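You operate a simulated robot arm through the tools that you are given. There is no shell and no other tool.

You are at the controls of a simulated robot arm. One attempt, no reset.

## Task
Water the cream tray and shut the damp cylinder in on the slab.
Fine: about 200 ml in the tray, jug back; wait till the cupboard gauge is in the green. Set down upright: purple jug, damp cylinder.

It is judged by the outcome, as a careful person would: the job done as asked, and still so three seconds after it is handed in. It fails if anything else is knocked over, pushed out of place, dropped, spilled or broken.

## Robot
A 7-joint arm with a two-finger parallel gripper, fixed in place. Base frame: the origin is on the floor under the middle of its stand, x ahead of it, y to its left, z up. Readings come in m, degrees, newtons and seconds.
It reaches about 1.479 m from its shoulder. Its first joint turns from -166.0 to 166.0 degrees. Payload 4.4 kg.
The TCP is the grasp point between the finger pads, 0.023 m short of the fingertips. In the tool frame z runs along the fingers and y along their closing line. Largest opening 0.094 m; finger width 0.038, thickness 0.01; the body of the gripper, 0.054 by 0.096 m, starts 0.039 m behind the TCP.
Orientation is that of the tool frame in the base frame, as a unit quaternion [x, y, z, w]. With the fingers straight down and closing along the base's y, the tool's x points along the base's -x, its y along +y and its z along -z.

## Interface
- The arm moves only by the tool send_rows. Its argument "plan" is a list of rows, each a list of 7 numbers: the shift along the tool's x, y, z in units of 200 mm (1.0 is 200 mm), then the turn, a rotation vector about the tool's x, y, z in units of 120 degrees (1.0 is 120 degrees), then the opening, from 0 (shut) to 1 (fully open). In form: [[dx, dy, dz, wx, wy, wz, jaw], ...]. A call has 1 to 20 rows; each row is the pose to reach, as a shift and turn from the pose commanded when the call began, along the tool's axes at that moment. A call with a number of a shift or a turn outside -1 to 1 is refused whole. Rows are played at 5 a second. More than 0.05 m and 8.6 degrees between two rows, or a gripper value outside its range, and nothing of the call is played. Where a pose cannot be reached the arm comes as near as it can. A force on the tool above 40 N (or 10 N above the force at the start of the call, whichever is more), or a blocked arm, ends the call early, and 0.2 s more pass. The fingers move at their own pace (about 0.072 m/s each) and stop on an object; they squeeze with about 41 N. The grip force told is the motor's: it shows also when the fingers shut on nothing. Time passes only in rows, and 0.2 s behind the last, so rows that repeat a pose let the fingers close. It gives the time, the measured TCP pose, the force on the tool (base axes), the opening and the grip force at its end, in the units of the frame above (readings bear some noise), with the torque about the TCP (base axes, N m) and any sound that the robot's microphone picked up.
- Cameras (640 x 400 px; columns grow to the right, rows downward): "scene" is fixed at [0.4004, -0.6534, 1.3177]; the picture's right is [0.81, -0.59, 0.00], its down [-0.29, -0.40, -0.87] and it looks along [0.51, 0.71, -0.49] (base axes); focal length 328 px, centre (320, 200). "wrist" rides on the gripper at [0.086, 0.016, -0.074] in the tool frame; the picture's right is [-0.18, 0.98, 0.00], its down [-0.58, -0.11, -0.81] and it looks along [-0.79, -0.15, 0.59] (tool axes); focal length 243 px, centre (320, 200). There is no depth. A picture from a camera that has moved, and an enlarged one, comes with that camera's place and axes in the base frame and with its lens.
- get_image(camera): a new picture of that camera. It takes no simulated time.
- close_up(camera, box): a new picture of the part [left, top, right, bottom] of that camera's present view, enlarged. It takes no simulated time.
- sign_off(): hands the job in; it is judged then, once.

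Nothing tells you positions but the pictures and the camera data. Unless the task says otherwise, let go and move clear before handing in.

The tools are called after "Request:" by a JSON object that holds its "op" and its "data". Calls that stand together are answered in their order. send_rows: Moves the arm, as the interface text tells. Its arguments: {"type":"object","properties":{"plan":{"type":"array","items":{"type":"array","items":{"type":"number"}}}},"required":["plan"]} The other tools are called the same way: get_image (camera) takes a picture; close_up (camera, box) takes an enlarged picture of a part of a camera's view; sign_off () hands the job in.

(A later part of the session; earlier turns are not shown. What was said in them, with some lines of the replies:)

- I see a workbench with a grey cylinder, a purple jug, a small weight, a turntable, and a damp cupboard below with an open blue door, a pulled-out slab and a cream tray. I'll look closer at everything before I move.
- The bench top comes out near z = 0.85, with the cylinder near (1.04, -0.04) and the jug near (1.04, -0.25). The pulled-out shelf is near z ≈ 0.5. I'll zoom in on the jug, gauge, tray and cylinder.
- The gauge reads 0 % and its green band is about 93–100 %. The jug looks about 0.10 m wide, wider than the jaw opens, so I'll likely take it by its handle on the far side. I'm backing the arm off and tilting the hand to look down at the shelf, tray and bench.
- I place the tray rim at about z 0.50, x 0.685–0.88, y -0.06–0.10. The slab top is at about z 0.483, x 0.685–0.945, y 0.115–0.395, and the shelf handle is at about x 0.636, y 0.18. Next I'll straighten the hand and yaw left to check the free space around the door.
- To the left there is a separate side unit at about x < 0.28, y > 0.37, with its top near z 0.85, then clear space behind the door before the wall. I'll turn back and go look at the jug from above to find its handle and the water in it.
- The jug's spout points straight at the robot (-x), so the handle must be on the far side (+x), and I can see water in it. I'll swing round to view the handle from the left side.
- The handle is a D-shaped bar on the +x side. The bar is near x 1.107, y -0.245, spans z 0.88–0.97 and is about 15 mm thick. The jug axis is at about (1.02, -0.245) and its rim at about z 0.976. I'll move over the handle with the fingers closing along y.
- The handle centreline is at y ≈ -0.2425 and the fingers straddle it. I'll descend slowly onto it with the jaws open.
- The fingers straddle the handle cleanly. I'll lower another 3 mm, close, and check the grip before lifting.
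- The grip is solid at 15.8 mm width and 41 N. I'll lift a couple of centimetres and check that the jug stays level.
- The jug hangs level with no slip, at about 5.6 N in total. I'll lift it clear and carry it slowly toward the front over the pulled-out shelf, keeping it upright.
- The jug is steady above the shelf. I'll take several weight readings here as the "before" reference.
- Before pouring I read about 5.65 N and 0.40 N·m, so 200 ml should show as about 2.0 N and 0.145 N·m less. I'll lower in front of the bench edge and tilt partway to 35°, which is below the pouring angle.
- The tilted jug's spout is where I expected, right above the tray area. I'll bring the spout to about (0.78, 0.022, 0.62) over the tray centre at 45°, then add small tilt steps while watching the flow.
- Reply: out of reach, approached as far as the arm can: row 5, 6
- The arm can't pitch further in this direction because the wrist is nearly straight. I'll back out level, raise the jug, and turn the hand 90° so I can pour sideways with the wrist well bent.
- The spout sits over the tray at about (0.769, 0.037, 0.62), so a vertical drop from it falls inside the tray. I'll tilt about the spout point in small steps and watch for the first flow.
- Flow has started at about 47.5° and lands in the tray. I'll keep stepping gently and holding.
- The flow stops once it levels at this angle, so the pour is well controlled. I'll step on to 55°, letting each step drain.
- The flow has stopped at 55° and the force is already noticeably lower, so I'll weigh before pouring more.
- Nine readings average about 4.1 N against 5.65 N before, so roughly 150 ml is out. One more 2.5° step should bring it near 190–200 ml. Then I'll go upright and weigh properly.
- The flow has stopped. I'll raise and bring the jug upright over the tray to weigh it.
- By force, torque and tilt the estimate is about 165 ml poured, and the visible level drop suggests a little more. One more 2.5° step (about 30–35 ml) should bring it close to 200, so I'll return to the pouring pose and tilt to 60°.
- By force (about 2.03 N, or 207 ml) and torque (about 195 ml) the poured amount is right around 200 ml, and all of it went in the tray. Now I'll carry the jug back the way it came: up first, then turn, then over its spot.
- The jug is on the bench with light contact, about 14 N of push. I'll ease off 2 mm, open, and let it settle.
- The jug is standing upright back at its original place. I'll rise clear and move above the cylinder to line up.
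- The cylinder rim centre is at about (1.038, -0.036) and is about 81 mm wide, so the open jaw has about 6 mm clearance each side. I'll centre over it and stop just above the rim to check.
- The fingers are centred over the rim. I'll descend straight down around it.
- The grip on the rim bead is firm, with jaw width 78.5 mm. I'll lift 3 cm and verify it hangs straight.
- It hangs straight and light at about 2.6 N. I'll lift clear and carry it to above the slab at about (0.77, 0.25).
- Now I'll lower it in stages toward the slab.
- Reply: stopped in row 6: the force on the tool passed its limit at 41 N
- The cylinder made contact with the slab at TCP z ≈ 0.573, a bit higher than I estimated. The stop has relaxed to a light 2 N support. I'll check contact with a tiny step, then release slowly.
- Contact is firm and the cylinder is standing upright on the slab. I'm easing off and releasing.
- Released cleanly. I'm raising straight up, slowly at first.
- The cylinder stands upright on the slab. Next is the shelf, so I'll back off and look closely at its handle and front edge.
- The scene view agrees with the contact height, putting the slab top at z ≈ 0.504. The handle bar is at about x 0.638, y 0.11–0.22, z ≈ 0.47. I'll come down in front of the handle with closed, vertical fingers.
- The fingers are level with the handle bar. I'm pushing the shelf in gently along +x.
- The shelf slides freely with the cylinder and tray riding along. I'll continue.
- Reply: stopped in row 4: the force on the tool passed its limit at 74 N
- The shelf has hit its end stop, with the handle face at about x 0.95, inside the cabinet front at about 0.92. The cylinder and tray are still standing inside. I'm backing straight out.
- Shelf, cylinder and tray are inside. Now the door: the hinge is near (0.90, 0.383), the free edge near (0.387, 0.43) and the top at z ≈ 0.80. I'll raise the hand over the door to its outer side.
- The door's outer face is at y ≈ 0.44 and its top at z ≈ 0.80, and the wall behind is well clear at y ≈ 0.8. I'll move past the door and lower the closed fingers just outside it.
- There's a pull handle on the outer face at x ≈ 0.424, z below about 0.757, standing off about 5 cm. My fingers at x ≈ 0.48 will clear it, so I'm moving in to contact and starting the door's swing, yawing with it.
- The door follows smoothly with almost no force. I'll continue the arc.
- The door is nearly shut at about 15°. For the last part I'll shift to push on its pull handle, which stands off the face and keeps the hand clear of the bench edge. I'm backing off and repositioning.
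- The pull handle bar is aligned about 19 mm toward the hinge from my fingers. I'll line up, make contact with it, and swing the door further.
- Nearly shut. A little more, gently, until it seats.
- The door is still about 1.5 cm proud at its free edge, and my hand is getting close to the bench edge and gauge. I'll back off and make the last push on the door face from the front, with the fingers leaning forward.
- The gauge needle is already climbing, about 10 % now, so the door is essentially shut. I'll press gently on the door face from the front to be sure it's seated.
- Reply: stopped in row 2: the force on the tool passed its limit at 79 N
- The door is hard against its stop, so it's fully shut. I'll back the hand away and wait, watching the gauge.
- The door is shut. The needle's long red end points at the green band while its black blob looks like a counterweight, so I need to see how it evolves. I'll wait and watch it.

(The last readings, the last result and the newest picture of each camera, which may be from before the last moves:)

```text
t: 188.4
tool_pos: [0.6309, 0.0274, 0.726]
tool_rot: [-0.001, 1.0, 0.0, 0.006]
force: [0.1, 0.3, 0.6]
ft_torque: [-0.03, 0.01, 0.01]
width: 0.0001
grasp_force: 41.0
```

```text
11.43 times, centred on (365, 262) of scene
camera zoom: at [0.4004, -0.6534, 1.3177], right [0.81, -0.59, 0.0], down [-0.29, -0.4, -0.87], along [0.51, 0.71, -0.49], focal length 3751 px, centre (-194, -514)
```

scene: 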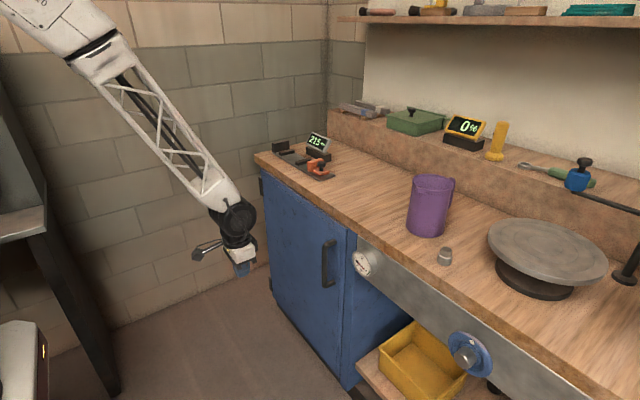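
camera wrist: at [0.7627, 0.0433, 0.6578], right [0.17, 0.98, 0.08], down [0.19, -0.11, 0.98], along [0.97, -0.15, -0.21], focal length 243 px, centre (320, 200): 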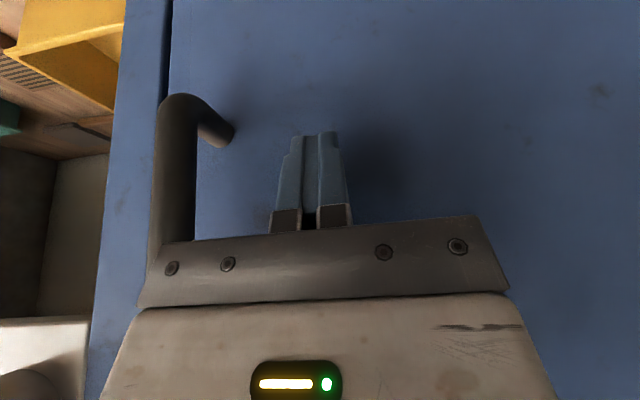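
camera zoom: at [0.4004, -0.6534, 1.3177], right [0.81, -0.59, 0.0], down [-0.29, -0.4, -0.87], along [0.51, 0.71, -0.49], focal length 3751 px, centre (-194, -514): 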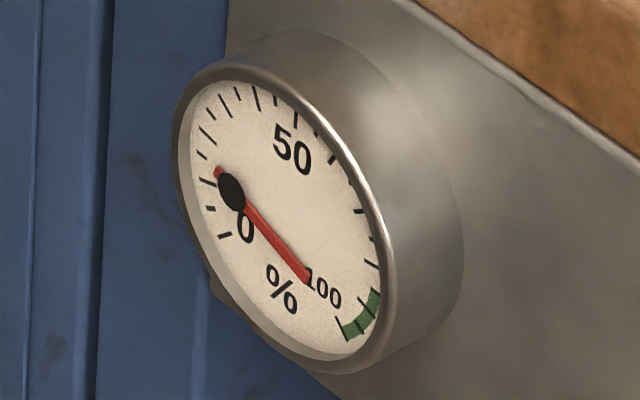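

Request:
{"op": "close_up", "data": {"camera": "scene", "box": [355, 250, 378, 276]}}

Request:
{"op": "get_image", "data": {"camera": "wrist"}}

```text
15.38 times, centred on (366, 263) of scene
camera zoom: at [0.4004, -0.6534, 1.3177], right [0.81, -0.59, 0.0], down [-0.29, -0.4, -0.87], along [0.51, 0.71, -0.49], focal length 5050 px, centre (-395, -769)
```

zoom: 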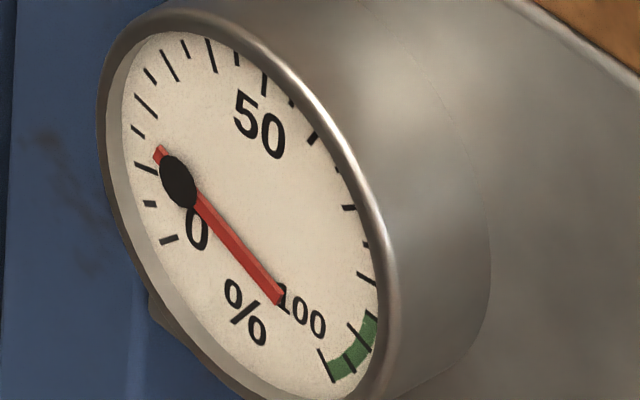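

```text
taken
camera wrist: at [0.5429, 0.0435, 0.7976], right [0.18, 0.98, 0.0], down [0.57, -0.11, 0.81], along [0.8, -0.15, -0.58], focal length 243 px, centre (320, 200)
```

wrist: 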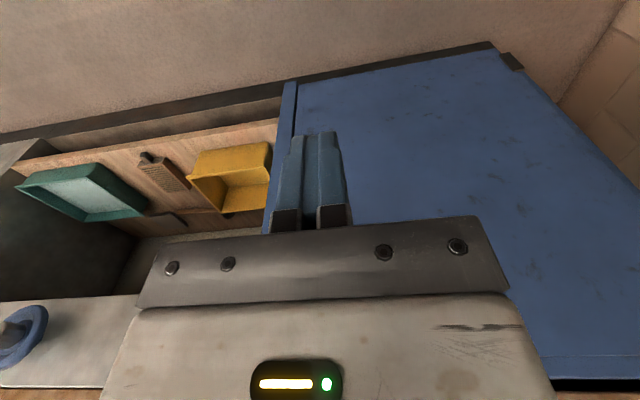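

The needle's red tip has settled at about 90 %, inside the green band of about 85–100 %, up from about 60 % at the start, and it has held there for more than 12 s. About 200 ml is in the cream tray, the jug is upright back in its place, the cylinder stands on the slab behind the shut door, and the arm is clear. I'm handing in.

Request:
{"op": "sign_off", "data": {}}

```text
The job is handed in.
```

The job is handed in. The cream tray is watered and the damp cylinder is shut in the cupboard, standing on the slab.

- **Tray:** I poured about 200 ml from the purple jug. The weight drop read about 207 ml and the torque about 195 ml, so allow roughly 20 ml either way. All of the pour I saw landed in the tray.
- **Jug:** it is upright, back in its place on the bench. The fingers nudged it a few millimetres when they gripped it, and I set it down where it had stood.
- **Cylinder:** it is upright on the slab, and the shelf is pushed in to its end stop. It was still standing the last time I could see it, just before the door closed. I can't see inside now.
- **Door and gauge:** the door is fully shut against its stop. The gauge rose from about 60 % to about 90 % and held there for over 12 seconds. Its green band runs from about 85 to 100 %. I read the long red end of the needle as the pointer, because read from its black-weighted end the gauge would have started below zero.

Pushing the shelf into its stop and pressing the door home each caused a brief force spike of 75–80 N. Nothing visible moved or fell either time. The arm is clear of the door.
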